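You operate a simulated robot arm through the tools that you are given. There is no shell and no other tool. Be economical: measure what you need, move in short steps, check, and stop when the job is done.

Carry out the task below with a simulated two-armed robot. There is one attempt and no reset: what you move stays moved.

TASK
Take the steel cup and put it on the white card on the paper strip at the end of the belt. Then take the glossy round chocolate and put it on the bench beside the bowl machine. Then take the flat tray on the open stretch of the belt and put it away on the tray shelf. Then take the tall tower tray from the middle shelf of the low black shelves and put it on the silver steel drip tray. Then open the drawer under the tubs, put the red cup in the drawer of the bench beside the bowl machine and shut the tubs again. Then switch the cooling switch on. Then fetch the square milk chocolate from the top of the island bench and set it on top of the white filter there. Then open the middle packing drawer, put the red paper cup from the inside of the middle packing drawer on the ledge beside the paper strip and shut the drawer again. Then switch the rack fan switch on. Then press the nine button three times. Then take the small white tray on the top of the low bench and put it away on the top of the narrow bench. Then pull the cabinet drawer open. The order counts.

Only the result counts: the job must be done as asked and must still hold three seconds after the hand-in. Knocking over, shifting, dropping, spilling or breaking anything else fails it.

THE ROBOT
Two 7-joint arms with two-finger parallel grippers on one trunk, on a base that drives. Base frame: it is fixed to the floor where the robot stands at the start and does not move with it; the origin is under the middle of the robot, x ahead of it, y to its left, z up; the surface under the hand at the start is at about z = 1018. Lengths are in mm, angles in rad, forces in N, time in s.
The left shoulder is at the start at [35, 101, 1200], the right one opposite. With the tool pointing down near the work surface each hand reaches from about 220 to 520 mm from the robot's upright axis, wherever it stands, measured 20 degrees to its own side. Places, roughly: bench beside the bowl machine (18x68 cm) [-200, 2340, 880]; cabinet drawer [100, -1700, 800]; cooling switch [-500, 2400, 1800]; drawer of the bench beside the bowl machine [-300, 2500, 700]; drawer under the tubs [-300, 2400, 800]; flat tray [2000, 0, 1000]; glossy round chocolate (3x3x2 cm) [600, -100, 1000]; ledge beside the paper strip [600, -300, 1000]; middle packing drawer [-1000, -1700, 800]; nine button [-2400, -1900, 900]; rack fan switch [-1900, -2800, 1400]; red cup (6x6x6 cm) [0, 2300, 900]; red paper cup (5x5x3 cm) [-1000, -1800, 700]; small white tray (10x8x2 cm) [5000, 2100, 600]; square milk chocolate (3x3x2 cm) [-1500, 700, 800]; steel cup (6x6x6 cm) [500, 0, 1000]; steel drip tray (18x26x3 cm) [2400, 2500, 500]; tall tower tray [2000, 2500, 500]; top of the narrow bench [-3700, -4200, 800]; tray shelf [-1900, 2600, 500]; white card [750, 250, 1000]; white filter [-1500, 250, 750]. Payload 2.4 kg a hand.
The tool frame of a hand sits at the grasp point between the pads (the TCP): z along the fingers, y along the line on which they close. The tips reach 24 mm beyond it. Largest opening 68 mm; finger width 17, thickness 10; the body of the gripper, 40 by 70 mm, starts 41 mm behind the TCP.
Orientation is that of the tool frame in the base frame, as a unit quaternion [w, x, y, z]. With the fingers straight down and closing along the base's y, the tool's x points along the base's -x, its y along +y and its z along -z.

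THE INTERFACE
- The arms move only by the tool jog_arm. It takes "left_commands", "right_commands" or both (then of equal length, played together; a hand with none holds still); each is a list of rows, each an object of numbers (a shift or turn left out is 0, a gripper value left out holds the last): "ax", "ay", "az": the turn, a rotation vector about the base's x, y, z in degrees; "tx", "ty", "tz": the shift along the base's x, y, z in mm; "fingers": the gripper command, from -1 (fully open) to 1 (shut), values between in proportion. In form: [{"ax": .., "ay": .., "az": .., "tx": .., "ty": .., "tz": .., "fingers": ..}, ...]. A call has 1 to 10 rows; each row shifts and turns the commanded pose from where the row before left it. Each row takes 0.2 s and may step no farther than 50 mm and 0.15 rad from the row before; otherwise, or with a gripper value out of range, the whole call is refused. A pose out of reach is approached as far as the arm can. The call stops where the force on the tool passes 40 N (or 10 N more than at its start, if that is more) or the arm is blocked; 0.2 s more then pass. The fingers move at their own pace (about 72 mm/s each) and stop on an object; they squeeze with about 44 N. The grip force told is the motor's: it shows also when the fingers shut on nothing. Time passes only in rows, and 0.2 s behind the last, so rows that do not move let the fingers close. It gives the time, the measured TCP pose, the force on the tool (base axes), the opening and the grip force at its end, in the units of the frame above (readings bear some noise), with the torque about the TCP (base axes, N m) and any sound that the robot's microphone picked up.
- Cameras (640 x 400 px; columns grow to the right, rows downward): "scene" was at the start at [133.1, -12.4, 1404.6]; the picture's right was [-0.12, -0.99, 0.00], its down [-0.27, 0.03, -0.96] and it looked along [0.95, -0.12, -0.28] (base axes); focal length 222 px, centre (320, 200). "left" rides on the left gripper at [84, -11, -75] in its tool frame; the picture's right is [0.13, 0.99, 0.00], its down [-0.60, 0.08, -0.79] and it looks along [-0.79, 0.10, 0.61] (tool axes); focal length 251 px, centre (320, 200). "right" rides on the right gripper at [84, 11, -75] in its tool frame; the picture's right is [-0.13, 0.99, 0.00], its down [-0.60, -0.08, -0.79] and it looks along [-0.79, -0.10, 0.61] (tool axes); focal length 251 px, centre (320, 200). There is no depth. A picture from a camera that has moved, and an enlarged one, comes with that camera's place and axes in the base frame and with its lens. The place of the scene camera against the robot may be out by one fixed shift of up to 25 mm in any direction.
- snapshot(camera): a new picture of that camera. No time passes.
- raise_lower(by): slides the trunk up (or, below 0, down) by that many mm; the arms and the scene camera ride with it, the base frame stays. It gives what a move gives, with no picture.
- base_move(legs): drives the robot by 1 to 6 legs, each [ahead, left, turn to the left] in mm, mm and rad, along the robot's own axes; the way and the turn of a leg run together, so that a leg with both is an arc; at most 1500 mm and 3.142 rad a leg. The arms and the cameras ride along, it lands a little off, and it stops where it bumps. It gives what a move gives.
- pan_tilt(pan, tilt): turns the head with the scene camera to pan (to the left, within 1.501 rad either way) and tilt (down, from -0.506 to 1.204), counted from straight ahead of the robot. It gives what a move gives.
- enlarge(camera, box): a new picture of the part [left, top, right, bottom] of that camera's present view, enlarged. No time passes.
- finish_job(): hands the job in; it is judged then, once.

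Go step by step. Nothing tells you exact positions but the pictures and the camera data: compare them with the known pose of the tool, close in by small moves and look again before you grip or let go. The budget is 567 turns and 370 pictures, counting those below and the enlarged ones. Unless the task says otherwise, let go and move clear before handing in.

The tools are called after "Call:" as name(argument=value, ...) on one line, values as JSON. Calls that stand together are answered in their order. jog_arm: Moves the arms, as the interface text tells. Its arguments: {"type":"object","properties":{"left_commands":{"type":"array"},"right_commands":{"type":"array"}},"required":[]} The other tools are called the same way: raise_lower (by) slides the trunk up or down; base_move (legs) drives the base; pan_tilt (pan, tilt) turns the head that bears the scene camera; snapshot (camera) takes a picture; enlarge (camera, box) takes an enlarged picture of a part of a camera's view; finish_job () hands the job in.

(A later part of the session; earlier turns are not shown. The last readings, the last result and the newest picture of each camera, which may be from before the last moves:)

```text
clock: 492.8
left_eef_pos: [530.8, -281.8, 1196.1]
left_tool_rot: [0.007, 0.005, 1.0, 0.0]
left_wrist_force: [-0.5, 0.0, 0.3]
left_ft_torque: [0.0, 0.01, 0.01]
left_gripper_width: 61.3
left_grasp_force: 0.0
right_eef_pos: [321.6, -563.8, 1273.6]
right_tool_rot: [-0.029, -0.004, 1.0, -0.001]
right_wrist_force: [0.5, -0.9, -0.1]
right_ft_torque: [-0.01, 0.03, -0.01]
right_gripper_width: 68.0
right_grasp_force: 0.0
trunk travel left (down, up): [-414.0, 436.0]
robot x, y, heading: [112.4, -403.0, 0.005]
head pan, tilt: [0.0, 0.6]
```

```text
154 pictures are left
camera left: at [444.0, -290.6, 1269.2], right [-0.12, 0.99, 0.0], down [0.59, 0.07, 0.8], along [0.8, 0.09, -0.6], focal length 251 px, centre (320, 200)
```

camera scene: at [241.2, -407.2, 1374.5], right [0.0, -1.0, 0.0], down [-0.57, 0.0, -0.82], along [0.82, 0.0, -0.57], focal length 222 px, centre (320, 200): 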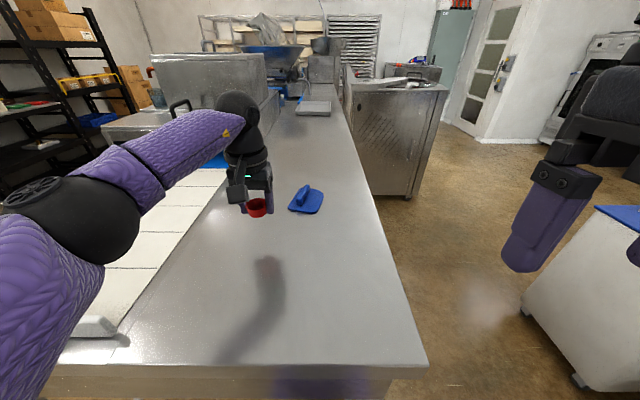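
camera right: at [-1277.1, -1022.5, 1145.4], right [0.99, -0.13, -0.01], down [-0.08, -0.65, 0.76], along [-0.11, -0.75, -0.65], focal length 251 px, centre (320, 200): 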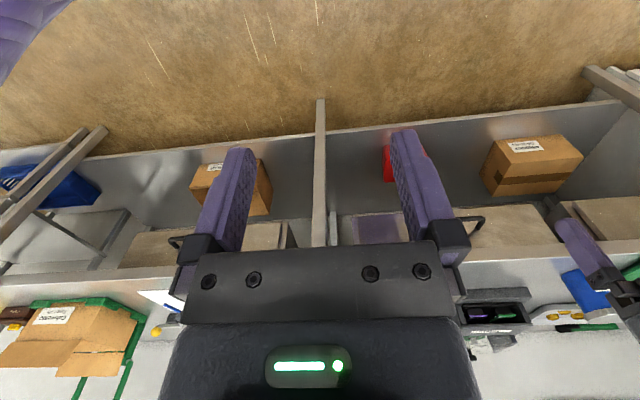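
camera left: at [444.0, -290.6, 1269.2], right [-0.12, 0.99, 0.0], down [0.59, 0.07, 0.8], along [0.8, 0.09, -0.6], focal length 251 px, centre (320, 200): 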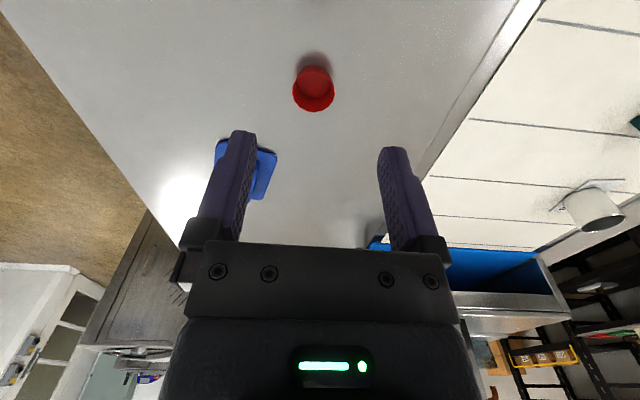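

The red paper cup stands on the ledge. I return to shut the packing drawer.

Call:
base_move(legs=[[-380, 0, 0], [0, -340, 0], [-870, 0, 0], [0, 0, -1.571]])

Call:
raise_lower(by=-130)

Call:
jog_arm(left_commands=[{"fingers": 1}, {}, {}])

Call:
snapshot(camera="scene")

Call:
snapshot(camera="left")

```text
clock: 504.9
left_eef_pos: [-993.5, -1167.0, 1195.3]
left_tool_rot: [0.005, 0.706, 0.708, -0.004]
left_wrist_force: [0.0, 0.5, 0.4]
left_ft_torque: [0.03, 0.01, -0.02]
left_gripper_width: 61.1
left_grasp_force: 0.0
right_eef_pos: [-1279.2, -961.6, 1273.8]
right_tool_rot: [-0.021, 0.701, 0.713, 0.019]
right_wrist_force: [0.3, 0.1, 0.4]
right_ft_torque: [0.02, -0.01, 0.0]
right_gripper_width: 68.2
right_grasp_force: 0.0
trunk travel left (down, up): [-414.0, 436.0]
robot x, y, heading: [-1123.9, -748.8, -1.556]
head pan, tilt: [0.0, 0.6]
```

```text
clock: 506.5
left_eef_pos: [-994.1, -1165.9, 1066.2]
left_tool_rot: [0.005, 0.706, 0.708, -0.006]
left_wrist_force: [0.1, -0.3, 0.0]
left_ft_torque: [0.0, -0.03, 0.04]
left_gripper_width: 61.5
left_grasp_force: 0.1
right_eef_pos: [-1280.1, -960.5, 1143.3]
right_tool_rot: [-0.021, 0.699, 0.714, 0.02]
right_wrist_force: [0.4, 0.3, 1.5]
right_ft_torque: [-0.01, -0.01, -0.01]
right_gripper_width: 68.0
right_grasp_force: 0.0
trunk travel left (down, up): [-284.0, 566.0]
robot x, y, heading: [-1124.6, -750.1, -1.556]
head pan, tilt: [0.0, 0.6]
```

```text
clock: 507.3
left_eef_pos: [-994.5, -1166.7, 1063.9]
left_tool_rot: [0.005, 0.706, 0.708, -0.005]
left_wrist_force: [0.4, -0.4, 0.5]
left_ft_torque: [0.01, -0.02, 0.0]
left_gripper_width: 0.0
left_grasp_force: 23.2
right_eef_pos: [-1279.4, -962.5, 1144.1]
right_tool_rot: [-0.021, 0.7, 0.714, 0.02]
right_wrist_force: [0.6, 0.7, 0.3]
right_ft_torque: [0.03, 0.0, 0.0]
right_gripper_width: 68.1
right_grasp_force: 0.0
trunk travel left (down, up): [-284.0, 566.0]
robot x, y, heading: [-1122.3, -749.0, -1.552]
head pan, tilt: [0.0, 0.6]
```

```text
153 pictures are left
camera scene: at [-1111.3, -891.3, 1243.3], right [-1.0, -0.02, 0.0], down [-0.01, 0.57, -0.82], along [0.01, -0.82, -0.57], focal length 222 px, centre (320, 200)
```

scene: 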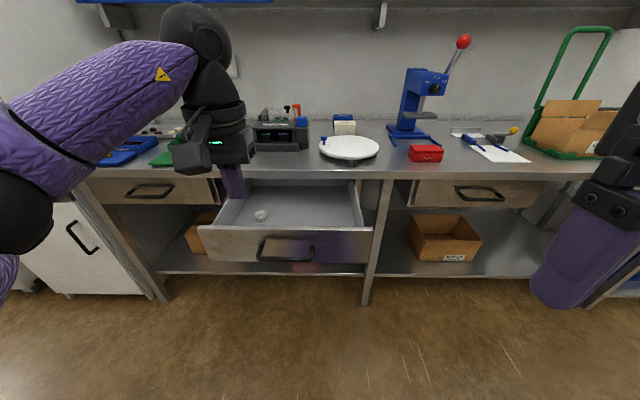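

```text
152 pictures are left
camera left: at [-1005.9, -1081.0, 1138.9], right [0.99, 0.13, 0.0], down [0.08, -0.59, 0.8], along [0.1, -0.8, -0.6], focal length 251 px, centre (320, 200)
```

left: 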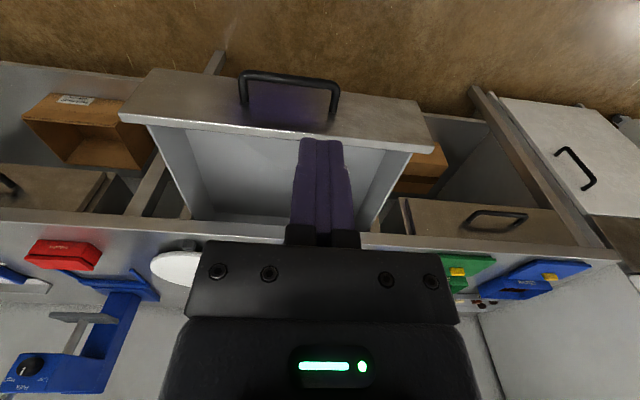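

Call:
base_move(legs=[[0, 0, -0.018]])

Call:
jog_arm(left_commands=[{"tx": -10, "tz": -40}, {"tx": -8, "tz": -45}, {"tz": -45}, {"tz": -45}, {"tz": -45}, {"tz": -40}, {"ty": -25}, {"ty": -20}, {}])

Call:
snapshot(camera="left")

```text
clock: 508.1
left_eef_pos: [-1001.0, -1167.8, 1065.9]
left_tool_rot: [0.004, 0.714, 0.7, -0.005]
left_wrist_force: [-0.1, 0.7, -0.3]
left_ft_torque: [0.01, 0.02, 0.02]
left_gripper_width: 0.0
left_grasp_force: 23.4
right_eef_pos: [-1283.2, -957.9, 1144.9]
right_tool_rot: [-0.02, 0.707, 0.707, 0.02]
right_wrist_force: [-0.6, 0.6, -1.4]
right_ft_torque: [0.01, 0.0, 0.02]
right_gripper_width: 68.0
right_grasp_force: 0.1
trunk travel left (down, up): [-284.0, 566.0]
robot x, y, heading: [-1121.4, -751.8, -1.57]
head pan, tilt: [0.0, 0.6]
```

```text
clock: 510.1
left_eef_pos: [-1019.3, -1213.3, 804.7]
left_tool_rot: [0.004, 0.713, 0.702, -0.005]
left_wrist_force: [-0.6, 0.6, -0.6]
left_ft_torque: [-0.03, 0.02, 0.0]
left_gripper_width: 0.0
left_grasp_force: 23.3
right_eef_pos: [-1283.2, -958.2, 1143.3]
right_tool_rot: [-0.019, 0.707, 0.707, 0.021]
right_wrist_force: [0.6, -0.3, 0.1]
right_ft_torque: [0.04, 0.01, 0.04]
right_gripper_width: 67.9
right_grasp_force: 0.0
trunk travel left (down, up): [-284.0, 566.0]
robot x, y, heading: [-1122.8, -754.0, -1.576]
head pan, tilt: [0.0, 0.6]
```

```text
151 pictures are left
camera left: at [-1030.2, -1127.9, 877.9], right [0.99, 0.11, 0.0], down [0.07, -0.59, 0.8], along [0.09, -0.8, -0.6], focal length 251 px, centre (320, 200)
```

left: 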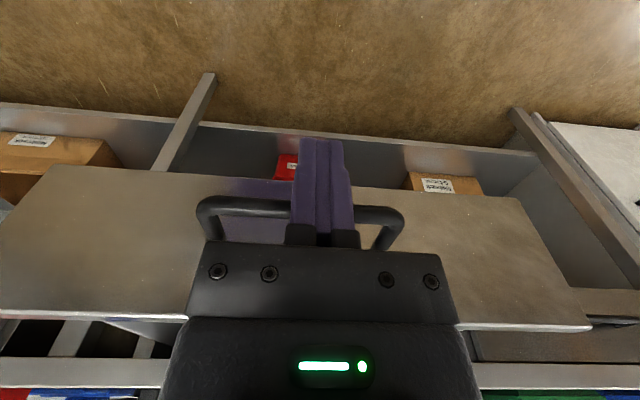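

Call:
base_move(legs=[[140, 0, 0], [130, 0, 0]])

Call:
jog_arm(left_commands=[{"ty": -10}, {"ty": -10}, {"ty": -8}, {"ty": -6}, {"ty": -4}, {"ty": -4}, {}])

Call:
jog_arm(left_commands=[{"ty": -3}, {"ty": -3}, {"ty": -3}, {}])

Call:
snapshot(camera="scene")

```text
clock: 512.3
left_eef_pos: [-1018.3, -1484.3, 804.6]
left_tool_rot: [0.005, 0.712, 0.702, -0.006]
left_wrist_force: [-1.5, 0.3, 0.7]
left_ft_torque: [0.02, -0.03, 0.01]
left_gripper_width: 0.0
left_grasp_force: 23.4
right_eef_pos: [-1282.7, -1230.4, 1144.2]
right_tool_rot: [-0.02, 0.704, 0.709, 0.02]
right_wrist_force: [-0.9, -0.6, 0.0]
right_ft_torque: [0.0, 0.0, -0.01]
right_gripper_width: 68.3
right_grasp_force: 0.0
trunk travel left (down, up): [-284.0, 566.0]
robot x, y, heading: [-1128.0, -1021.5, -1.568]
head pan, tilt: [0.0, 0.6]
```

```text
clock: 513.9
left_eef_pos: [-1018.1, -1523.1, 803.2]
left_tool_rot: [0.004, 0.712, 0.702, -0.004]
left_wrist_force: [0.3, 1.4, -0.5]
left_ft_torque: [0.03, 0.04, -0.01]
left_gripper_width: 0.2
left_grasp_force: 23.9
left hand out of reach, approached as far as the arm can: row 6
right_eef_pos: [-1281.4, -1229.5, 1143.8]
right_tool_rot: [-0.02, 0.705, 0.709, 0.02]
right_wrist_force: [-0.3, -0.2, -0.4]
right_ft_torque: [-0.02, -0.01, -0.02]
right_gripper_width: 67.9
right_grasp_force: 0.0
trunk travel left (down, up): [-284.0, 566.0]
robot x, y, heading: [-1123.3, -1022.1, -1.569]
head pan, tilt: [0.0, 0.6]
```

```text
clock: 514.9
left_eef_pos: [-1018.0, -1521.8, 804.0]
left_tool_rot: [0.005, 0.712, 0.702, -0.006]
left_wrist_force: [-0.1, 0.6, 0.5]
left_ft_torque: [0.02, 0.01, 0.02]
left_gripper_width: 0.2
left_grasp_force: 23.2
left hand out of reach, approached as far as the arm can: row 2, 3
right_eef_pos: [-1282.1, -1229.3, 1143.3]
right_tool_rot: [-0.02, 0.705, 0.709, 0.02]
right_wrist_force: [0.2, 0.4, -0.3]
right_ft_torque: [-0.02, 0.0, 0.03]
right_gripper_width: 67.9
right_grasp_force: 0.0
trunk travel left (down, up): [-284.0, 566.0]
robot x, y, heading: [-1126.0, -1022.4, -1.572]
head pan, tilt: [0.0, 0.6]
```

```text
150 pictures are left
camera scene: at [-1113.5, -1162.4, 1243.3], right [-1.0, 0.0, 0.0], down [0.0, 0.57, -0.82], along [0.0, -0.82, -0.57], focal length 222 px, centre (320, 200)
```

scene: 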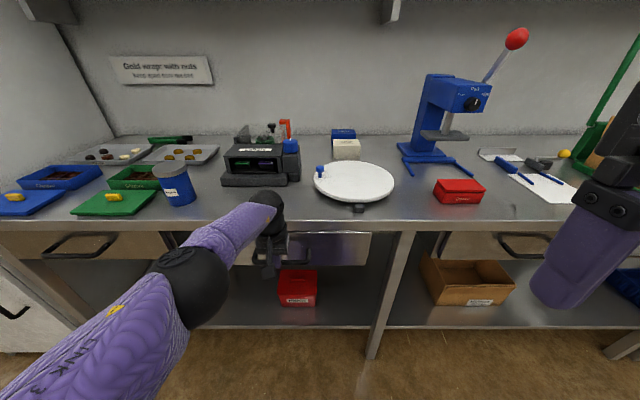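

Arm at its reach; I nudge the base ahead to finish closing.

Call:
base_move(legs=[[20, 0, 0]])

Call:
jog_arm(left_commands=[{"ty": -1}, {}])

```text
clock: 515.8
left_eef_pos: [-1017.6, -1539.6, 804.2]
left_tool_rot: [0.001, 0.711, 0.703, -0.003]
left_wrist_force: [0.3, 5.7, 2.8]
left_ft_torque: [-0.33, -0.04, 0.1]
left_gripper_width: 0.0
left_grasp_force: 23.6
right_eef_pos: [-1282.7, -1248.6, 1142.4]
right_tool_rot: [-0.022, 0.704, 0.709, 0.021]
right_wrist_force: [-0.1, -0.8, 0.6]
right_ft_torque: [0.01, -0.01, 0.02]
right_gripper_width: 68.4
right_grasp_force: 0.0
trunk travel left (down, up): [-284.0, 566.0]
robot x, y, heading: [-1123.1, -1040.3, -1.569]
head pan, tilt: [0.0, 0.6]
stopped in leg 1: the force on the tool passed its limit at 75 N (the readings are from after the stop); the commanded pose is now the measured one
```

```text
clock: 516.4
left_eef_pos: [-1018.1, -1540.0, 803.7]
left_tool_rot: [0.001, 0.711, 0.704, -0.003]
left_wrist_force: [-0.2, 10.5, -0.8]
left_ft_torque: [-0.39, 0.01, 0.17]
left_gripper_width: 0.0
left_grasp_force: 23.6
right_eef_pos: [-1281.5, -1247.9, 1143.3]
right_tool_rot: [-0.02, 0.705, 0.709, 0.02]
right_wrist_force: [0.1, -0.6, 0.3]
right_ft_torque: [-0.02, -0.02, 0.01]
right_gripper_width: 68.0
right_grasp_force: 0.0
trunk travel left (down, up): [-284.0, 566.0]
robot x, y, heading: [-1124.7, -1039.0, -1.572]
head pan, tilt: [0.0, 0.6]
```

The drawer is shut. I withdraw and go look for the rack fan switch toward (-1900,-2800).

Call:
jog_arm(left_commands=[{"ty": 30}, {"ty": 40}, {"tz": 40}, {"tz": 45}, {"tz": 45}, {"tz": 45}, {"fingers": -1}])

Call:
base_move(legs=[[-250, 0, 0], [0, -1400, 0], [0, -500, 0]])

Call:
pan_tilt(pan=0.0, tilt=0.2)

Call:
snapshot(camera="scene")

Call:
pan_tilt(pan=-0.9, tilt=0.2)

Call:
snapshot(camera="scene")

```text
clock: 518.0
left_eef_pos: [-1017.1, -1468.8, 979.8]
left_tool_rot: [0.002, 0.711, 0.703, -0.002]
left_wrist_force: [0.4, -1.2, 0.2]
left_ft_torque: [0.02, -0.01, 0.01]
left_gripper_width: 52.7
left_grasp_force: 0.0
right_eef_pos: [-1282.2, -1249.8, 1143.5]
right_tool_rot: [-0.022, 0.705, 0.708, 0.021]
right_wrist_force: [0.9, -0.2, 0.5]
right_ft_torque: [-0.01, 0.02, -0.02]
right_gripper_width: 68.1
right_grasp_force: 0.0
trunk travel left (down, up): [-284.0, 566.0]
robot x, y, heading: [-1123.7, -1038.4, -1.571]
head pan, tilt: [0.0, 0.6]
```

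```text
clock: 528.9
left_eef_pos: [-2899.2, -1244.2, 978.2]
left_tool_rot: [0.002, 0.705, 0.709, -0.003]
left_wrist_force: [0.4, -0.6, -0.6]
left_ft_torque: [0.01, 0.01, -0.06]
left_gripper_width: 68.0
left_grasp_force: 0.0
right_eef_pos: [-3167.4, -1030.3, 1143.2]
right_tool_rot: [-0.021, 0.697, 0.716, 0.021]
right_wrist_force: [-0.2, 0.3, -0.7]
right_ft_torque: [-0.02, -0.01, 0.01]
right_gripper_width: 68.0
right_grasp_force: 0.1
trunk travel left (down, up): [-284.0, 566.0]
robot x, y, heading: [-3015.3, -814.9, -1.544]
head pan, tilt: [0.0, 0.6]
```

```text
clock: 529.8
left_eef_pos: [-2899.2, -1243.5, 979.7]
left_tool_rot: [0.002, 0.704, 0.71, -0.002]
left_wrist_force: [0.3, -0.3, -0.2]
left_ft_torque: [-0.04, 0.0, -0.01]
left_gripper_width: 68.0
left_grasp_force: 0.1
right_eef_pos: [-3167.1, -1030.0, 1143.2]
right_tool_rot: [-0.02, 0.697, 0.716, 0.02]
right_wrist_force: [1.3, -1.0, 1.2]
right_ft_torque: [0.01, -0.04, 0.0]
right_gripper_width: 67.9
right_grasp_force: 0.1
trunk travel left (down, up): [-284.0, 566.0]
robot x, y, heading: [-3017.3, -818.6, -1.549]
head pan, tilt: [0.0, 0.201]
```

```text
149 pictures are left
camera scene: at [-2999.3, -963.4, 1280.0], right [-1.0, -0.02, 0.0], down [0.0, 0.2, -0.98], along [0.02, -0.98, -0.2], focal length 222 px, centre (320, 200)
```

scene: 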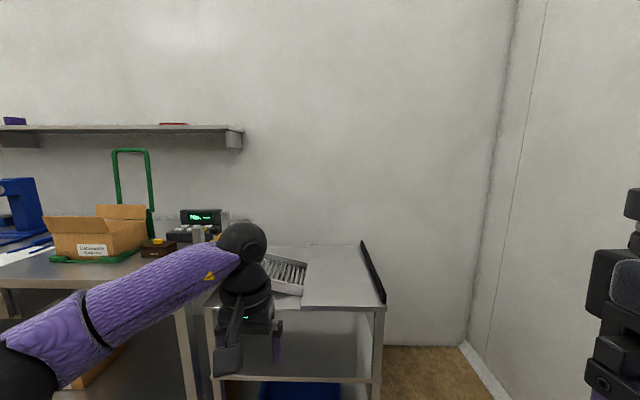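

```text
clock: 531.0
left_eef_pos: [-2898.6, -1243.9, 979.3]
left_tool_rot: [0.001, 0.704, 0.71, -0.002]
left_wrist_force: [0.4, 0.2, 0.3]
left_ft_torque: [-0.01, 0.02, 0.0]
left_gripper_width: 68.0
left_grasp_force: 0.1
right_eef_pos: [-3166.9, -1029.5, 1144.5]
right_tool_rot: [-0.022, 0.697, 0.716, 0.021]
right_wrist_force: [0.1, -0.3, 0.7]
right_ft_torque: [-0.02, 0.01, 0.0]
right_gripper_width: 68.1
right_grasp_force: 0.0
trunk travel left (down, up): [-284.0, 566.0]
robot x, y, heading: [-3011.4, -815.9, -1.55]
head pan, tilt: [-0.901, 0.201]
```

```text
148 pictures are left
camera scene: at [-3073.0, -929.8, 1280.1], right [-0.64, 0.77, 0.0], down [0.15, 0.13, -0.98], along [-0.75, -0.63, -0.2], focal length 222 px, centre (320, 200)
```

scene: 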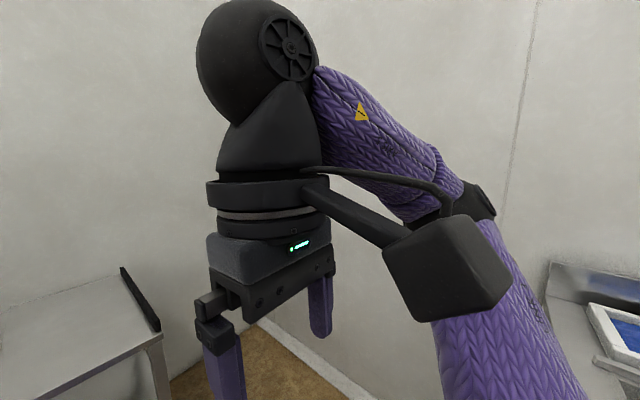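

This corner is closed; the south room must be entered farther east. I drive east past the cabinet and look south.

Call:
base_move(legs=[[0, 0, -0.02], [0, 1450, 0], [0, 1450, 0], [0, 1100, 0]])

Call:
pan_tilt(pan=0.0, tilt=0.25)

Call:
snapshot(camera="scene")

Call:
pan_tilt(pan=0.9, tilt=0.25)

Call:
snapshot(camera="scene")

```text
clock: 550.5
left_eef_pos: [1065.0, -1323.1, 978.6]
left_tool_rot: [0.002, 0.726, 0.688, -0.002]
left_wrist_force: [0.6, -0.1, 0.3]
left_ft_torque: [0.02, 0.01, -0.02]
left_gripper_width: 67.8
left_grasp_force: 0.0
right_eef_pos: [811.2, -1093.5, 1142.9]
right_tool_rot: [-0.021, 0.719, 0.694, 0.021]
right_wrist_force: [0.3, 0.5, 0.0]
right_ft_torque: [-0.01, -0.02, -0.02]
right_gripper_width: 68.1
right_grasp_force: 0.0
trunk travel left (down, up): [-284.0, 566.0]
robot x, y, heading: [975.8, -892.8, -1.618]
head pan, tilt: [-0.901, 0.201]
```

```text
clock: 551.7
left_eef_pos: [1065.1, -1324.7, 978.5]
left_tool_rot: [0.001, 0.726, 0.688, -0.002]
left_wrist_force: [0.0, -0.7, -0.6]
left_ft_torque: [0.02, -0.03, 0.02]
left_gripper_width: 67.9
left_grasp_force: 0.0
right_eef_pos: [811.1, -1094.2, 1144.5]
right_tool_rot: [-0.02, 0.719, 0.694, 0.022]
right_wrist_force: [-0.6, 0.9, 0.6]
right_ft_torque: [-0.02, -0.01, 0.02]
right_gripper_width: 68.1
right_grasp_force: 0.0
trunk travel left (down, up): [-284.0, 566.0]
robot x, y, heading: [977.8, -889.1, -1.614]
head pan, tilt: [0.0, 0.25]
```

```text
147 pictures are left
camera scene: at [982.8, -1037.6, 1275.5], right [-1.0, 0.04, 0.0], down [0.01, 0.25, -0.97], along [-0.04, -0.97, -0.25], focal length 222 px, centre (320, 200)
```

scene: 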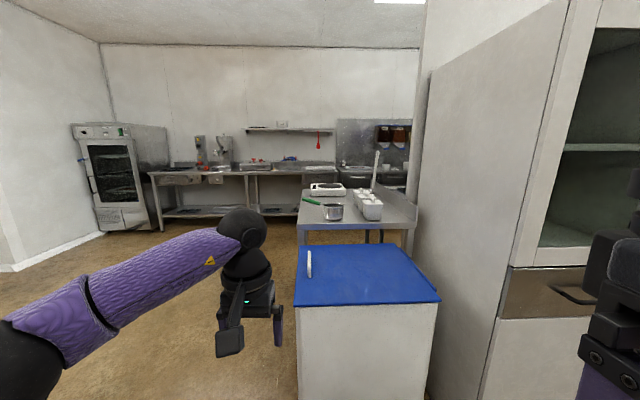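

```text
clock: 552.9
left_eef_pos: [1065.3, -1323.4, 978.0]
left_tool_rot: [0.002, 0.726, 0.688, -0.003]
left_wrist_force: [0.1, -0.8, 0.8]
left_ft_torque: [0.0, 0.01, -0.04]
left_gripper_width: 67.8
left_grasp_force: 0.1
right_eef_pos: [811.2, -1093.8, 1142.8]
right_tool_rot: [-0.021, 0.72, 0.693, 0.022]
right_wrist_force: [-0.3, 0.0, 0.0]
right_ft_torque: [0.0, 0.0, 0.02]
right_gripper_width: 68.0
right_grasp_force: 0.1
trunk travel left (down, up): [-284.0, 566.0]
robot x, y, heading: [977.1, -891.3, -1.611]
head pan, tilt: [0.901, 0.25]
```

```text
146 pictures are left
camera scene: at [1057.3, -1005.2, 1275.5], right [-0.65, -0.76, 0.0], down [-0.19, 0.16, -0.97], along [0.73, -0.63, -0.25], focal length 222 px, centre (320, 200)
```

scene: 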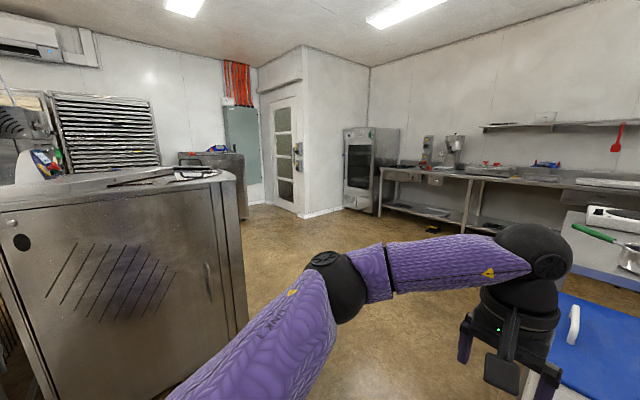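

The way south lies east of the blue-topped cart. I drive through and face west.

Call:
base_move(legs=[[0, 620, 0.04], [1400, 0, 0], [750, 0, 0], [0, 0, -1.571]])

Call:
pan_tilt(pan=0.0, tilt=0.25)

Call:
snapshot(camera="scene")

```text
clock: 570.5
left_eef_pos: [1194.4, -3181.6, 978.8]
left_tool_rot: [-0.001, 1.0, 0.014, -0.003]
left_wrist_force: [0.7, 0.0, 0.1]
left_ft_torque: [0.0, -0.01, -0.01]
left_gripper_width: 67.7
left_grasp_force: 0.0
right_eef_pos: [1402.1, -2910.1, 1143.3]
right_tool_rot: [-0.001, 0.999, 0.022, 0.029]
right_wrist_force: [0.2, 0.2, 0.2]
right_ft_torque: [-0.01, 0.02, -0.05]
right_gripper_width: 67.8
right_grasp_force: 0.1
trunk travel left (down, up): [-284.0, 566.0]
robot x, y, heading: [1620.6, -3060.3, -3.092]
head pan, tilt: [0.901, 0.25]
```

```text
clock: 571.6
left_eef_pos: [1193.7, -3182.4, 978.5]
left_tool_rot: [-0.001, 1.0, 0.014, -0.003]
left_wrist_force: [0.2, -0.4, -0.2]
left_ft_torque: [-0.02, -0.02, -0.04]
left_gripper_width: 68.2
left_grasp_force: 0.1
right_eef_pos: [1402.2, -2910.5, 1143.9]
right_tool_rot: [-0.001, 0.999, 0.023, 0.03]
right_wrist_force: [0.2, -0.2, 0.2]
right_ft_torque: [0.0, -0.02, 0.02]
right_gripper_width: 68.2
right_grasp_force: 0.0
trunk travel left (down, up): [-284.0, 566.0]
robot x, y, heading: [1618.4, -3060.9, -3.099]
head pan, tilt: [0.0, 0.25]
```

```text
145 pictures are left
camera scene: at [1483.6, -3066.7, 1275.5], right [-0.04, 1.0, 0.0], down [0.25, 0.01, -0.97], along [-0.97, -0.04, -0.25], focal length 222 px, centre (320, 200)
```

scene: 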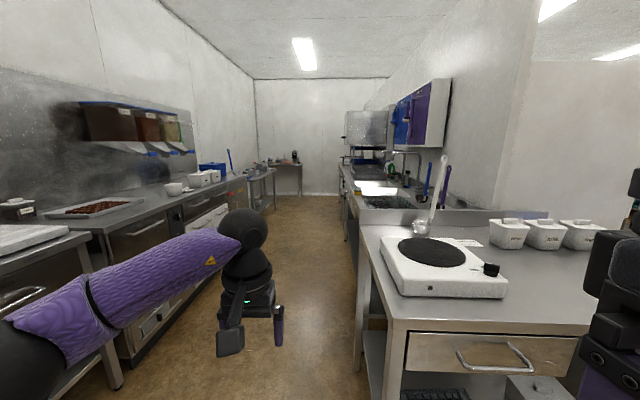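

A galley room runs west. I centre in it and drive toward x≈-1250.

Call:
base_move(legs=[[0, 420, -0.043], [1450, 0, 0], [1400, 0, 0]])

Call:
pan_tilt(pan=-0.5, tilt=0.1)

Call:
snapshot(camera="scene")

Call:
pan_tilt(pan=0.2, tilt=0.3)

Call:
snapshot(camera="scene")

```text
clock: 587.7
left_eef_pos: [-1679.1, -3553.5, 977.7]
left_tool_rot: [-0.001, 1.0, -0.01, -0.003]
left_wrist_force: [0.5, -0.8, -0.2]
left_ft_torque: [-0.02, -0.01, -0.05]
left_gripper_width: 67.8
left_grasp_force: 0.1
right_eef_pos: [-1457.5, -3292.1, 1144.6]
right_tool_rot: [0.0, 1.0, -0.001, 0.03]
right_wrist_force: [0.3, 0.5, -0.2]
right_ft_torque: [0.03, 0.01, 0.02]
right_gripper_width: 67.9
right_grasp_force: 0.1
trunk travel left (down, up): [-284.0, 566.0]
robot x, y, heading: [-1250.1, -3453.9, 3.133]
head pan, tilt: [0.0, 0.25]
```

```text
clock: 588.6
left_eef_pos: [-1679.0, -3554.2, 978.6]
left_tool_rot: [0.0, 1.0, -0.01, -0.003]
left_wrist_force: [0.0, 0.4, -0.7]
left_ft_torque: [0.02, -0.01, 0.01]
left_gripper_width: 68.1
left_grasp_force: 0.0
right_eef_pos: [-1456.8, -3292.0, 1143.1]
right_tool_rot: [0.0, 1.0, -0.002, 0.029]
right_wrist_force: [0.2, 0.6, 0.8]
right_ft_torque: [-0.03, -0.02, 0.03]
right_gripper_width: 68.1
right_grasp_force: 0.1
trunk travel left (down, up): [-284.0, 566.0]
robot x, y, heading: [-1249.5, -3453.9, 3.136]
head pan, tilt: [-0.499, 0.099]
```

```text
144 pictures are left
camera scene: at [-1372.0, -3408.0, 1289.4], right [0.48, 0.88, 0.0], down [0.09, -0.05, -0.99], along [-0.87, 0.48, -0.1], focal length 222 px, centre (320, 200)
```

scene: 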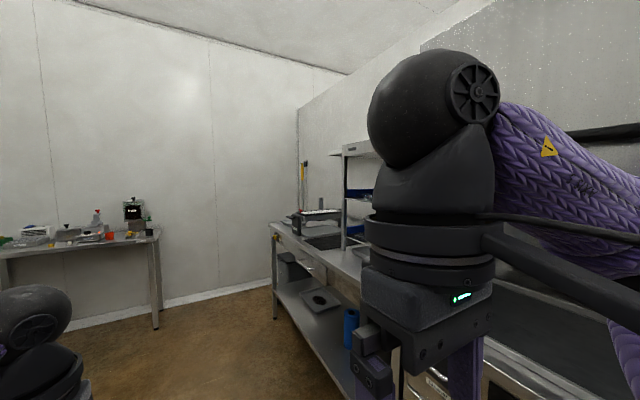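

```text
clock: 589.7
left_eef_pos: [-1680.6, -3553.5, 979.8]
left_tool_rot: [-0.001, 1.0, -0.01, -0.003]
left_wrist_force: [-1.0, -0.3, -1.7]
left_ft_torque: [-0.02, 0.01, -0.01]
left_gripper_width: 68.0
left_grasp_force: 0.0
right_eef_pos: [-1457.3, -3291.0, 1144.3]
right_tool_rot: [-0.001, 1.0, -0.002, 0.029]
right_wrist_force: [0.5, -0.3, -0.3]
right_ft_torque: [0.01, 0.01, 0.0]
right_gripper_width: 67.6
right_grasp_force: 0.0
trunk travel left (down, up): [-284.0, 566.0]
robot x, y, heading: [-1251.5, -3448.7, 3.133]
head pan, tilt: [0.201, 0.3]
```

```text
143 pictures are left
camera scene: at [-1383.1, -3470.5, 1270.8], right [-0.19, 0.98, 0.0], down [0.29, 0.06, -0.96], along [-0.94, -0.18, -0.3], focal length 222 px, centre (320, 200)
```

scene: 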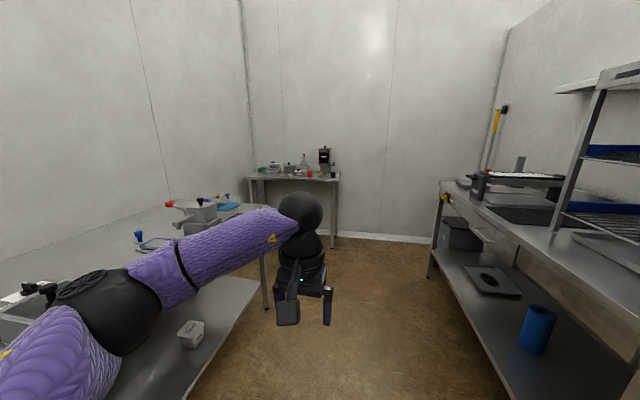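

The rack stands on the right bench. I move in front of it and face north.

Call:
base_move(legs=[[600, 50, 0], [0, 0, -1.56]])

Call:
pan_tilt(pan=0, tilt=0.0)

Call:
snapshot(camera="scene")

```text
clock: 597.0
left_eef_pos: [-1939.3, -3062.1, 978.1]
left_tool_rot: [0.002, -0.691, 0.722, 0.001]
left_wrist_force: [-0.2, 0.2, 0.1]
left_ft_torque: [0.0, -0.02, 0.01]
left_gripper_width: 68.4
left_grasp_force: 0.1
right_eef_pos: [-1683.5, -3290.8, 1142.4]
right_tool_rot: [-0.021, -0.698, 0.716, -0.022]
right_wrist_force: [0.5, 1.2, 0.0]
right_ft_torque: [-0.01, -0.02, 0.01]
right_gripper_width: 68.1
right_grasp_force: 0.1
trunk travel left (down, up): [-284.0, 566.0]
robot x, y, heading: [-1846.2, -3493.6, 1.539]
head pan, tilt: [0.201, 0.3]
```

```text
clock: 597.8
left_eef_pos: [-1939.0, -3063.1, 979.4]
left_tool_rot: [0.002, -0.692, 0.722, 0.001]
left_wrist_force: [-0.8, 0.4, -0.1]
left_ft_torque: [-0.01, -0.04, 0.01]
left_gripper_width: 68.1
left_grasp_force: 0.2
right_eef_pos: [-1682.1, -3291.8, 1142.4]
right_tool_rot: [-0.022, -0.697, 0.716, -0.021]
right_wrist_force: [-0.5, -0.1, 0.2]
right_ft_torque: [-0.01, -0.03, 0.02]
right_gripper_width: 67.9
right_grasp_force: 0.2
trunk travel left (down, up): [-284.0, 566.0]
robot x, y, heading: [-1848.1, -3495.0, 1.537]
head pan, tilt: [0.0, 0.0]
```

```text
142 pictures are left
camera scene: at [-1832.5, -3353.9, 1298.4], right [1.0, -0.03, 0.0], down [0.0, 0.0, -1.0], along [0.03, 1.0, 0.0], focal length 222 px, centre (320, 200)
```

scene: 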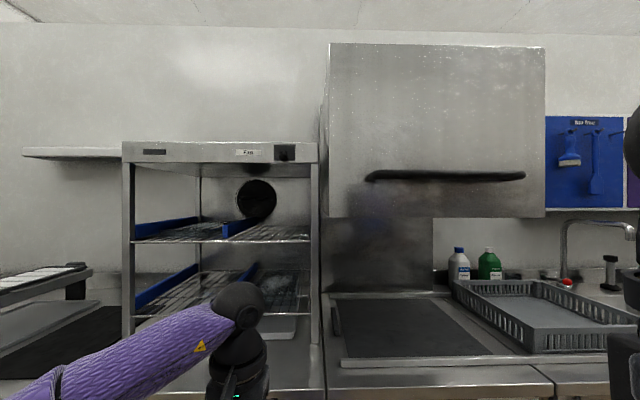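

Call:
enlarge(camera="scene", box=[220, 130, 330, 175])

```text
5.82 times, centred on (275, 152) of scene
camera zoom: at [-1832.5, -3353.9, 1298.4], right [1.0, -0.03, 0.0], down [0.0, 0.0, -1.0], along [0.03, 1.0, 0.0], focal length 1293 px, centre (582, 476)
```

zoom: 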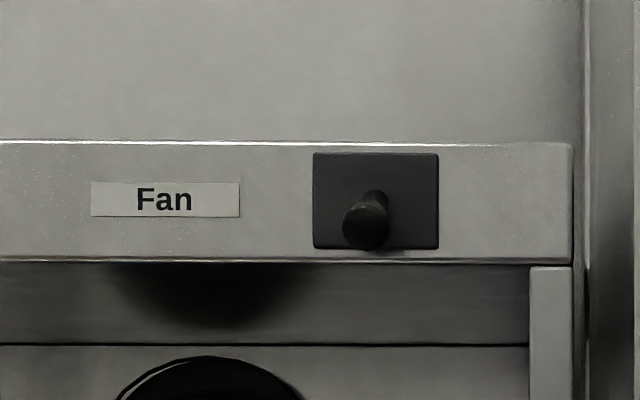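

The fan switch is a toggle lever pointing down near (-1906,-2850,1376). I raise the trunk and point the left hand forward to flip it up.

Call:
raise_lower(by=240)

Call:
jog_arm(left_commands=[{"ax": 8.5, "tz": 5, "ty": -8, "fingers": 1}, {"ax": 8.5, "tz": 5, "ty": -8}, {"ax": 8.5, "tz": 5, "ty": -8}, {"ax": 8.5, "tz": 10, "ty": -8}, {"ax": 8.5, "tz": 10, "ty": -8}, {"ax": 8.5, "tz": 10}, {"ax": 8.5, "tz": 10}, {"ax": 8.5, "tz": 10}, {"ax": 8.5, "tz": 10}, {"ax": 8.5, "tz": 10}])

Call:
jog_arm(left_commands=[{"ax": 5, "az": -2, "tz": 10, "tx": 10}, {"tz": 10, "tx": 10}, {}])

Call:
snapshot(camera="left")

Call:
snapshot(camera="scene")

```text
clock: 600.3
left_eef_pos: [-1937.3, -3062.4, 1218.8]
left_tool_rot: [0.001, -0.691, 0.723, 0.002]
left_wrist_force: [-0.4, 0.5, -0.5]
left_ft_torque: [0.01, 0.0, 0.01]
left_gripper_width: 67.9
left_grasp_force: 0.1
right_eef_pos: [-1682.1, -3290.0, 1383.7]
right_tool_rot: [-0.021, -0.698, 0.716, -0.02]
right_wrist_force: [-1.4, -0.4, -0.6]
right_ft_torque: [-0.02, 0.02, 0.01]
right_gripper_width: 67.9
right_grasp_force: 0.2
trunk travel left (down, up): [-524.0, 326.0]
robot x, y, heading: [-1848.0, -3494.9, 1.542]
head pan, tilt: [0.0, 0.0]
```

```text
clock: 602.5
left_eef_pos: [-1934.8, -3104.7, 1304.8]
left_tool_rot: [0.471, -0.507, 0.533, 0.487]
left_wrist_force: [-0.3, 0.4, 0.0]
left_ft_torque: [0.02, 0.01, -0.07]
left_gripper_width: 0.0
left_grasp_force: 24.0
right_eef_pos: [-1680.8, -3291.2, 1383.6]
right_tool_rot: [-0.022, -0.697, 0.717, -0.019]
right_wrist_force: [0.6, 0.0, 0.4]
right_ft_torque: [-0.02, 0.01, 0.01]
right_gripper_width: 68.0
right_grasp_force: 0.1
trunk travel left (down, up): [-524.0, 326.0]
robot x, y, heading: [-1845.4, -3493.6, 1.545]
head pan, tilt: [0.0, 0.0]
```

```text
clock: 603.3
left_eef_pos: [-1919.0, -3102.4, 1325.2]
left_tool_rot: [0.499, -0.478, 0.518, 0.503]
left_wrist_force: [0.0, -0.4, 0.5]
left_ft_torque: [0.0, -0.01, 0.04]
left_gripper_width: 0.1
left_grasp_force: 23.3
right_eef_pos: [-1682.3, -3291.4, 1383.0]
right_tool_rot: [-0.021, -0.697, 0.716, -0.021]
right_wrist_force: [0.0, 0.7, -0.3]
right_ft_torque: [0.03, -0.01, -0.03]
right_gripper_width: 67.9
right_grasp_force: 0.2
trunk travel left (down, up): [-524.0, 326.0]
robot x, y, heading: [-1845.3, -3495.3, 1.542]
head pan, tilt: [0.0, 0.0]
```

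```text
140 pictures are left
camera left: at [-1915.6, -3176.8, 1239.4], right [-1.0, 0.04, -0.08], down [-0.08, -0.79, 0.6], along [-0.04, 0.61, 0.79], focal length 251 px, centre (320, 200)
```

left: 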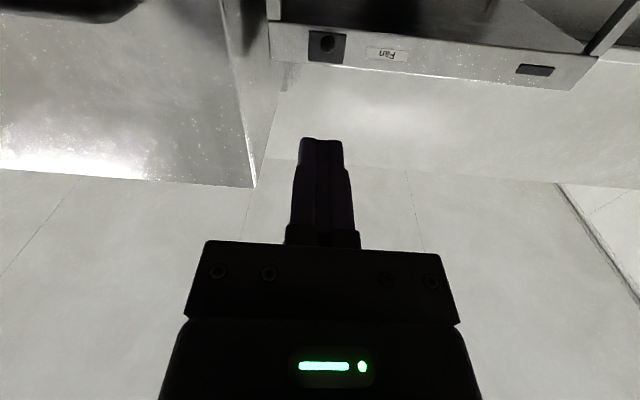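

```text
139 pictures are left
camera scene: at [-1832.8, -3387.9, 1540.3], right [1.0, -0.03, 0.0], down [0.0, 0.0, -1.0], along [0.03, 1.0, 0.0], focal length 222 px, centre (320, 200)
```

scene: 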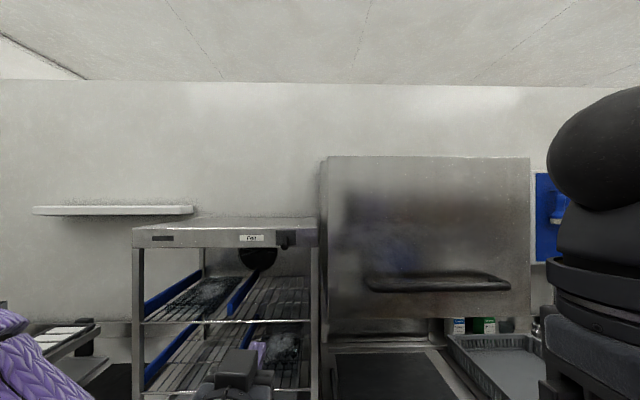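

Call:
base_move(legs=[[150, 0, 0.025]])

Call:
snapshot(camera="left")

Call:
snapshot(camera="scene")

```text
clock: 604.6
left_eef_pos: [-1928.1, -2955.1, 1324.9]
left_tool_rot: [0.491, -0.487, 0.511, 0.511]
left_wrist_force: [-0.2, 0.1, 0.0]
left_ft_torque: [0.01, -0.01, -0.01]
left_gripper_width: 0.0
left_grasp_force: 23.8
right_eef_pos: [-1685.2, -3136.0, 1383.4]
right_tool_rot: [0.021, 0.708, -0.706, 0.022]
right_wrist_force: [-0.8, -0.1, -0.4]
right_ft_torque: [-0.01, 0.03, 0.01]
right_gripper_width: 67.9
right_grasp_force: 0.1
trunk travel left (down, up): [-524.0, 326.0]
robot x, y, heading: [-1844.3, -3344.5, 1.568]
head pan, tilt: [0.0, 0.0]
```

```text
138 pictures are left
camera left: at [-1923.0, -3029.6, 1238.9], right [-1.0, 0.01, -0.08], down [-0.06, -0.8, 0.6], along [-0.06, 0.61, 0.79], focal length 251 px, centre (320, 200)
```

left: 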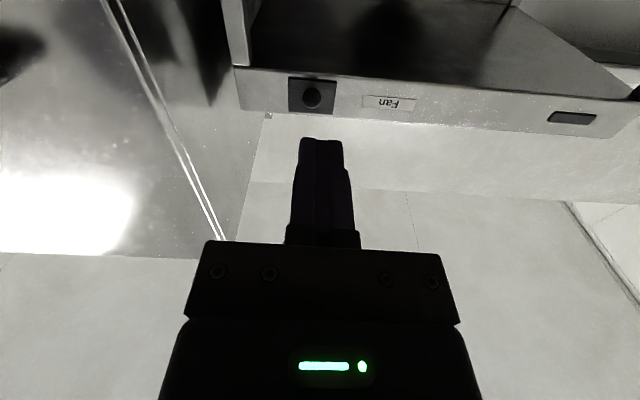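

```text
137 pictures are left
camera scene: at [-1834.3, -3238.2, 1540.1], right [1.0, 0.0, 0.0], down [0.0, 0.0, -1.0], along [0.0, 1.0, 0.0], focal length 222 px, centre (320, 200)
```

scene: 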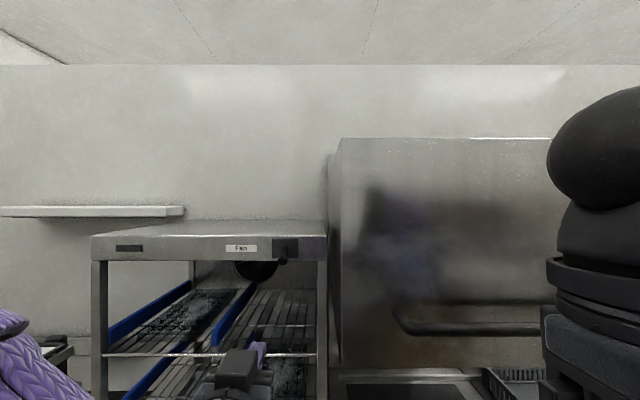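

Call:
enlarge(camera="left", box=[260, 60, 360, 130])

Call:
enlarge(camera="scene", box=[220, 220, 340, 295])

```text
5.71 times, centred on (310, 95) of left
camera zoom: at [-1923.0, -3029.6, 1238.9], right [-1.0, 0.01, -0.08], down [-0.06, -0.8, 0.6], along [-0.06, 0.61, 0.79], focal length 1437 px, centre (377, 800)
```

zoom: 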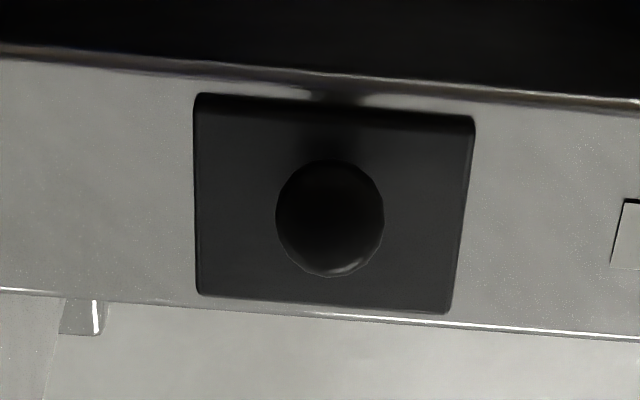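

```text
5.33 times, centred on (280, 258) of scene
camera zoom: at [-1834.3, -3238.2, 1540.1], right [1.0, 0.0, 0.0], down [0.0, 0.0, -1.0], along [0.0, 1.0, 0.0], focal length 1185 px, centre (533, -107)
```

zoom: 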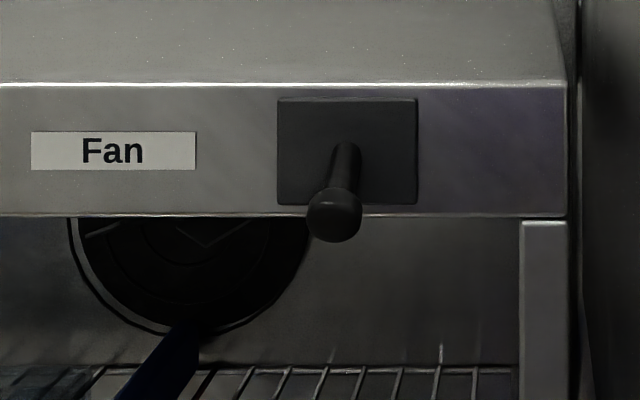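

The knob tip is at about (-1922,-2771,1391). I bring the closed fingertips just beneath it.

Call:
jog_arm(left_commands=[{"tx": 3, "tz": 18, "ty": 20}, {"tx": 3, "tz": 17, "ty": 30}, {"ty": 40}, {"ty": 40}, {"ty": 25}, {}])

Call:
snapshot(camera="left")

Call:
enlarge(camera="scene", box=[200, 210, 360, 330])

```text
clock: 606.0
left_eef_pos: [-1922.7, -2801.6, 1358.4]
left_tool_rot: [0.491, -0.485, 0.512, 0.511]
left_wrist_force: [0.6, 0.3, -0.2]
left_ft_torque: [-0.02, 0.0, 0.03]
left_gripper_width: 0.0
left_grasp_force: 23.8
right_eef_pos: [-1685.6, -3138.8, 1383.1]
right_tool_rot: [0.02, 0.707, -0.707, 0.022]
right_wrist_force: [-0.1, -0.7, -0.8]
right_ft_torque: [-0.01, 0.0, -0.01]
right_gripper_width: 67.9
right_grasp_force: 0.0
trunk travel left (down, up): [-524.0, 326.0]
robot x, y, heading: [-1842.9, -3347.7, 1.567]
head pan, tilt: [0.0, 0.0]
```

```text
134 pictures are left
camera left: at [-1917.3, -2875.5, 1273.5], right [-1.0, 0.01, -0.08], down [-0.06, -0.8, 0.6], along [-0.06, 0.61, 0.79], focal length 251 px, centre (320, 200)
```

left: 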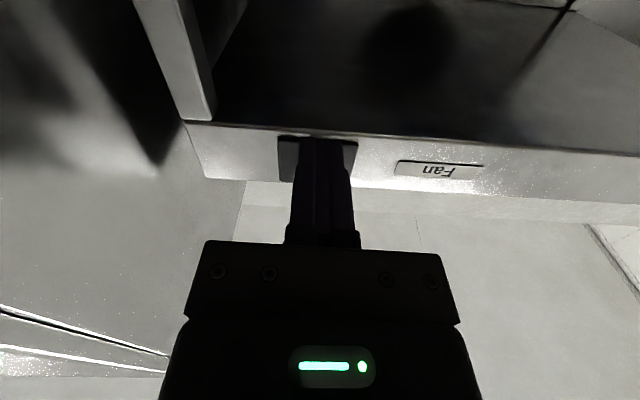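

```text
3.33 times, centred on (280, 270) of scene
camera zoom: at [-1834.5, -3239.8, 1540.3], right [1.0, 0.0, 0.0], down [0.0, 0.0, -1.0], along [0.0, 1.0, 0.0], focal length 741 px, centre (453, -33)
```

zoom: 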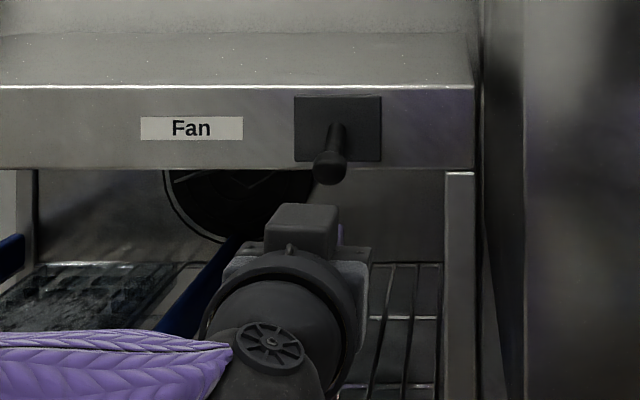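

Call:
jog_arm(left_commands=[{"tx": 3, "ty": 13}, {"tz": 6}, {"tz": 6}, {"tz": 6}, {}])

Call:
jog_arm(left_commands=[{"tz": 6}, {"tz": 6}, {"tz": 6}, {"tz": 6}, {}])

Call:
enlarge(camera="scene", box=[200, 210, 360, 330])

```text
clock: 607.2
left_eef_pos: [-1919.1, -2788.0, 1378.3]
left_tool_rot: [0.492, -0.485, 0.512, 0.51]
left_wrist_force: [-0.4, -0.3, -0.3]
left_ft_torque: [-0.02, -0.01, 0.01]
left_gripper_width: 0.0
left_grasp_force: 23.4
right_eef_pos: [-1686.4, -3139.1, 1382.7]
right_tool_rot: [0.021, 0.708, -0.706, 0.022]
right_wrist_force: [0.0, 0.4, 0.0]
right_ft_torque: [-0.03, 0.0, 0.0]
right_gripper_width: 68.0
right_grasp_force: 0.1
trunk travel left (down, up): [-524.0, 326.0]
robot x, y, heading: [-1845.6, -3348.4, 1.571]
head pan, tilt: [0.0, 0.0]
```

```text
clock: 608.4
left_eef_pos: [-1919.3, -2788.2, 1402.3]
left_tool_rot: [0.492, -0.485, 0.512, 0.511]
left_wrist_force: [0.7, 0.0, 0.4]
left_ft_torque: [0.0, 0.02, 0.02]
left_gripper_width: 0.0
left_grasp_force: 23.3
right_eef_pos: [-1686.0, -3138.1, 1383.8]
right_tool_rot: [0.021, 0.708, -0.706, 0.021]
right_wrist_force: [0.1, 0.2, -0.1]
right_ft_torque: [-0.01, -0.02, -0.01]
right_gripper_width: 68.0
right_grasp_force: 0.1
trunk travel left (down, up): [-524.0, 326.0]
robot x, y, heading: [-1844.7, -3352.9, 1.568]
head pan, tilt: [0.0, 0.0]
```

```text
3.33 times, centred on (280, 270) of scene
camera zoom: at [-1834.3, -3239.5, 1540.3], right [1.0, 0.0, 0.0], down [0.0, 0.0, -1.0], along [0.0, 1.0, 0.0], focal length 741 px, centre (453, -33)
```

zoom: 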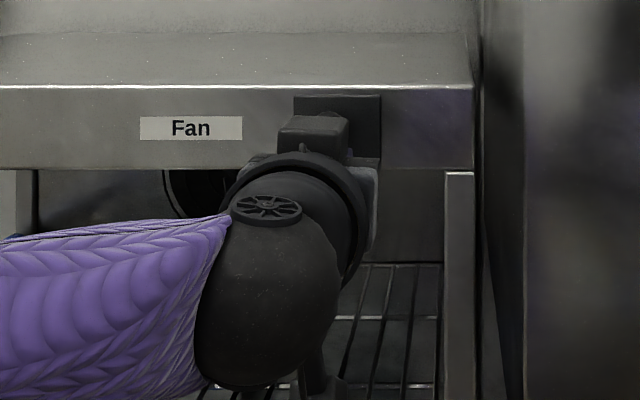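

Call:
enlarge(camera="left", box=[240, 90, 400, 190])

Call:
jog_arm(left_commands=[{"tz": 6}, {"tz": 6}, {}])

Call:
enlarge(camera="scene", box=[220, 200, 340, 290])

```text
4.00 times, centred on (320, 140) of left
camera zoom: at [-1913.4, -2863.4, 1317.7], right [-1.0, 0.01, -0.08], down [-0.06, -0.8, 0.6], along [-0.06, 0.61, 0.79], focal length 1006 px, centre (320, 440)
```

zoom: 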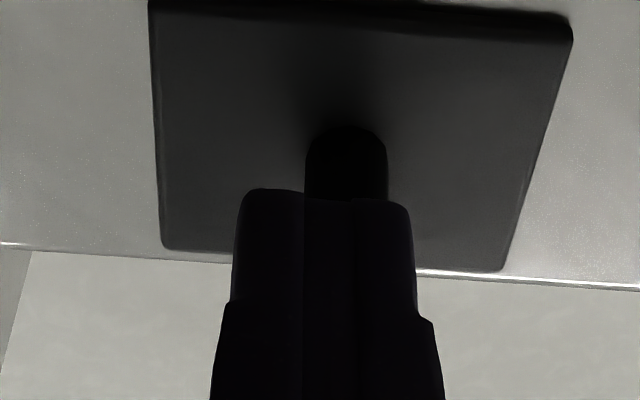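

```text
clock: 609.2
left_eef_pos: [-1918.6, -2789.2, 1414.3]
left_tool_rot: [0.492, -0.485, 0.512, 0.511]
left_wrist_force: [-0.4, -0.1, 0.5]
left_ft_torque: [-0.01, 0.02, 0.0]
left_gripper_width: 0.0
left_grasp_force: 23.7
right_eef_pos: [-1686.9, -3138.7, 1383.5]
right_tool_rot: [0.02, 0.708, -0.706, 0.022]
right_wrist_force: [0.4, 0.0, 0.2]
right_ft_torque: [-0.03, -0.03, 0.0]
right_gripper_width: 68.1
right_grasp_force: 0.1
trunk travel left (down, up): [-524.0, 326.0]
robot x, y, heading: [-1844.0, -3350.4, 1.565]
head pan, tilt: [0.0, 0.0]
```

```text
4.44 times, centred on (280, 245) of scene
camera zoom: at [-1834.3, -3239.5, 1540.2], right [1.0, 0.0, 0.0], down [0.0, 0.0, -1.0], along [0.0, 1.0, 0.0], focal length 988 px, centre (498, 0)
```

zoom: 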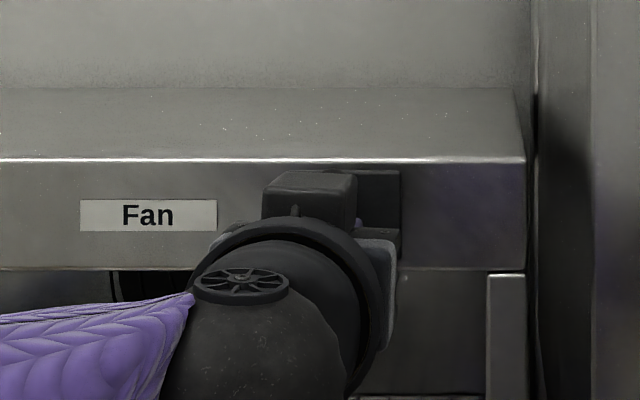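

The finger passed in front of the knob; it sits about 20 mm deeper. I go down, in, and lift again.

Call:
jog_arm(left_commands=[{"ty": -15}, {"tz": -25}, {"tz": -25}, {"ty": 20}, {"ty": 15}, {}])

Call:
enlarge(camera="left", box=[240, 90, 400, 190])

Call:
enlarge(camera="scene", box=[220, 200, 340, 290])

```text
clock: 610.6
left_eef_pos: [-1919.3, -2767.8, 1362.7]
left_tool_rot: [0.491, -0.486, 0.512, 0.511]
left_wrist_force: [-0.4, -0.5, 0.0]
left_ft_torque: [0.02, -0.01, 0.01]
left_gripper_width: 0.1
left_grasp_force: 24.0
right_eef_pos: [-1686.5, -3137.9, 1383.3]
right_tool_rot: [0.021, 0.707, -0.707, 0.021]
right_wrist_force: [-0.8, -0.3, 0.5]
right_ft_torque: [-0.03, -0.02, 0.0]
right_gripper_width: 67.9
right_grasp_force: 0.0
trunk travel left (down, up): [-524.0, 326.0]
robot x, y, heading: [-1849.9, -3346.4, 1.57]
head pan, tilt: [0.0, 0.0]
```

```text
4.00 times, centred on (320, 140) of left
camera zoom: at [-1913.7, -2842.4, 1277.4], right [-1.0, 0.01, -0.08], down [-0.06, -0.8, 0.6], along [-0.06, 0.61, 0.79], focal length 1006 px, centre (320, 440)
```

zoom: 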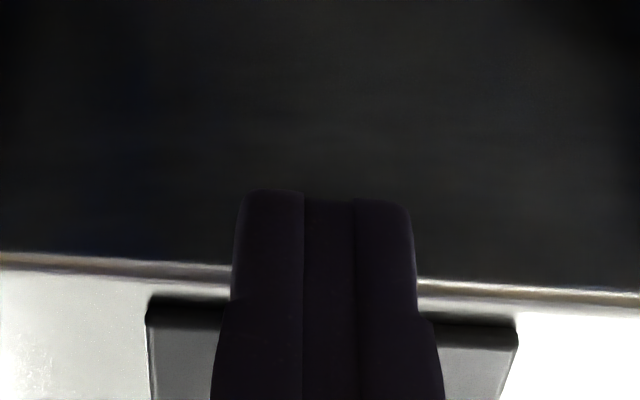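

```text
4.44 times, centred on (280, 245) of scene
camera zoom: at [-1834.4, -3239.5, 1540.3], right [1.0, 0.0, 0.0], down [0.0, 0.0, -1.0], along [0.0, 1.0, 0.0], focal length 988 px, centre (498, 0)
```

zoom: 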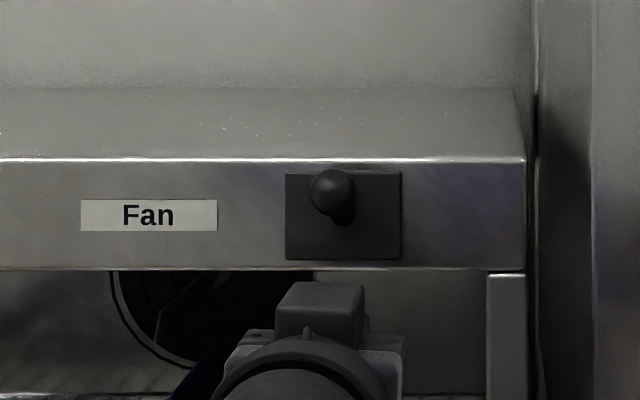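

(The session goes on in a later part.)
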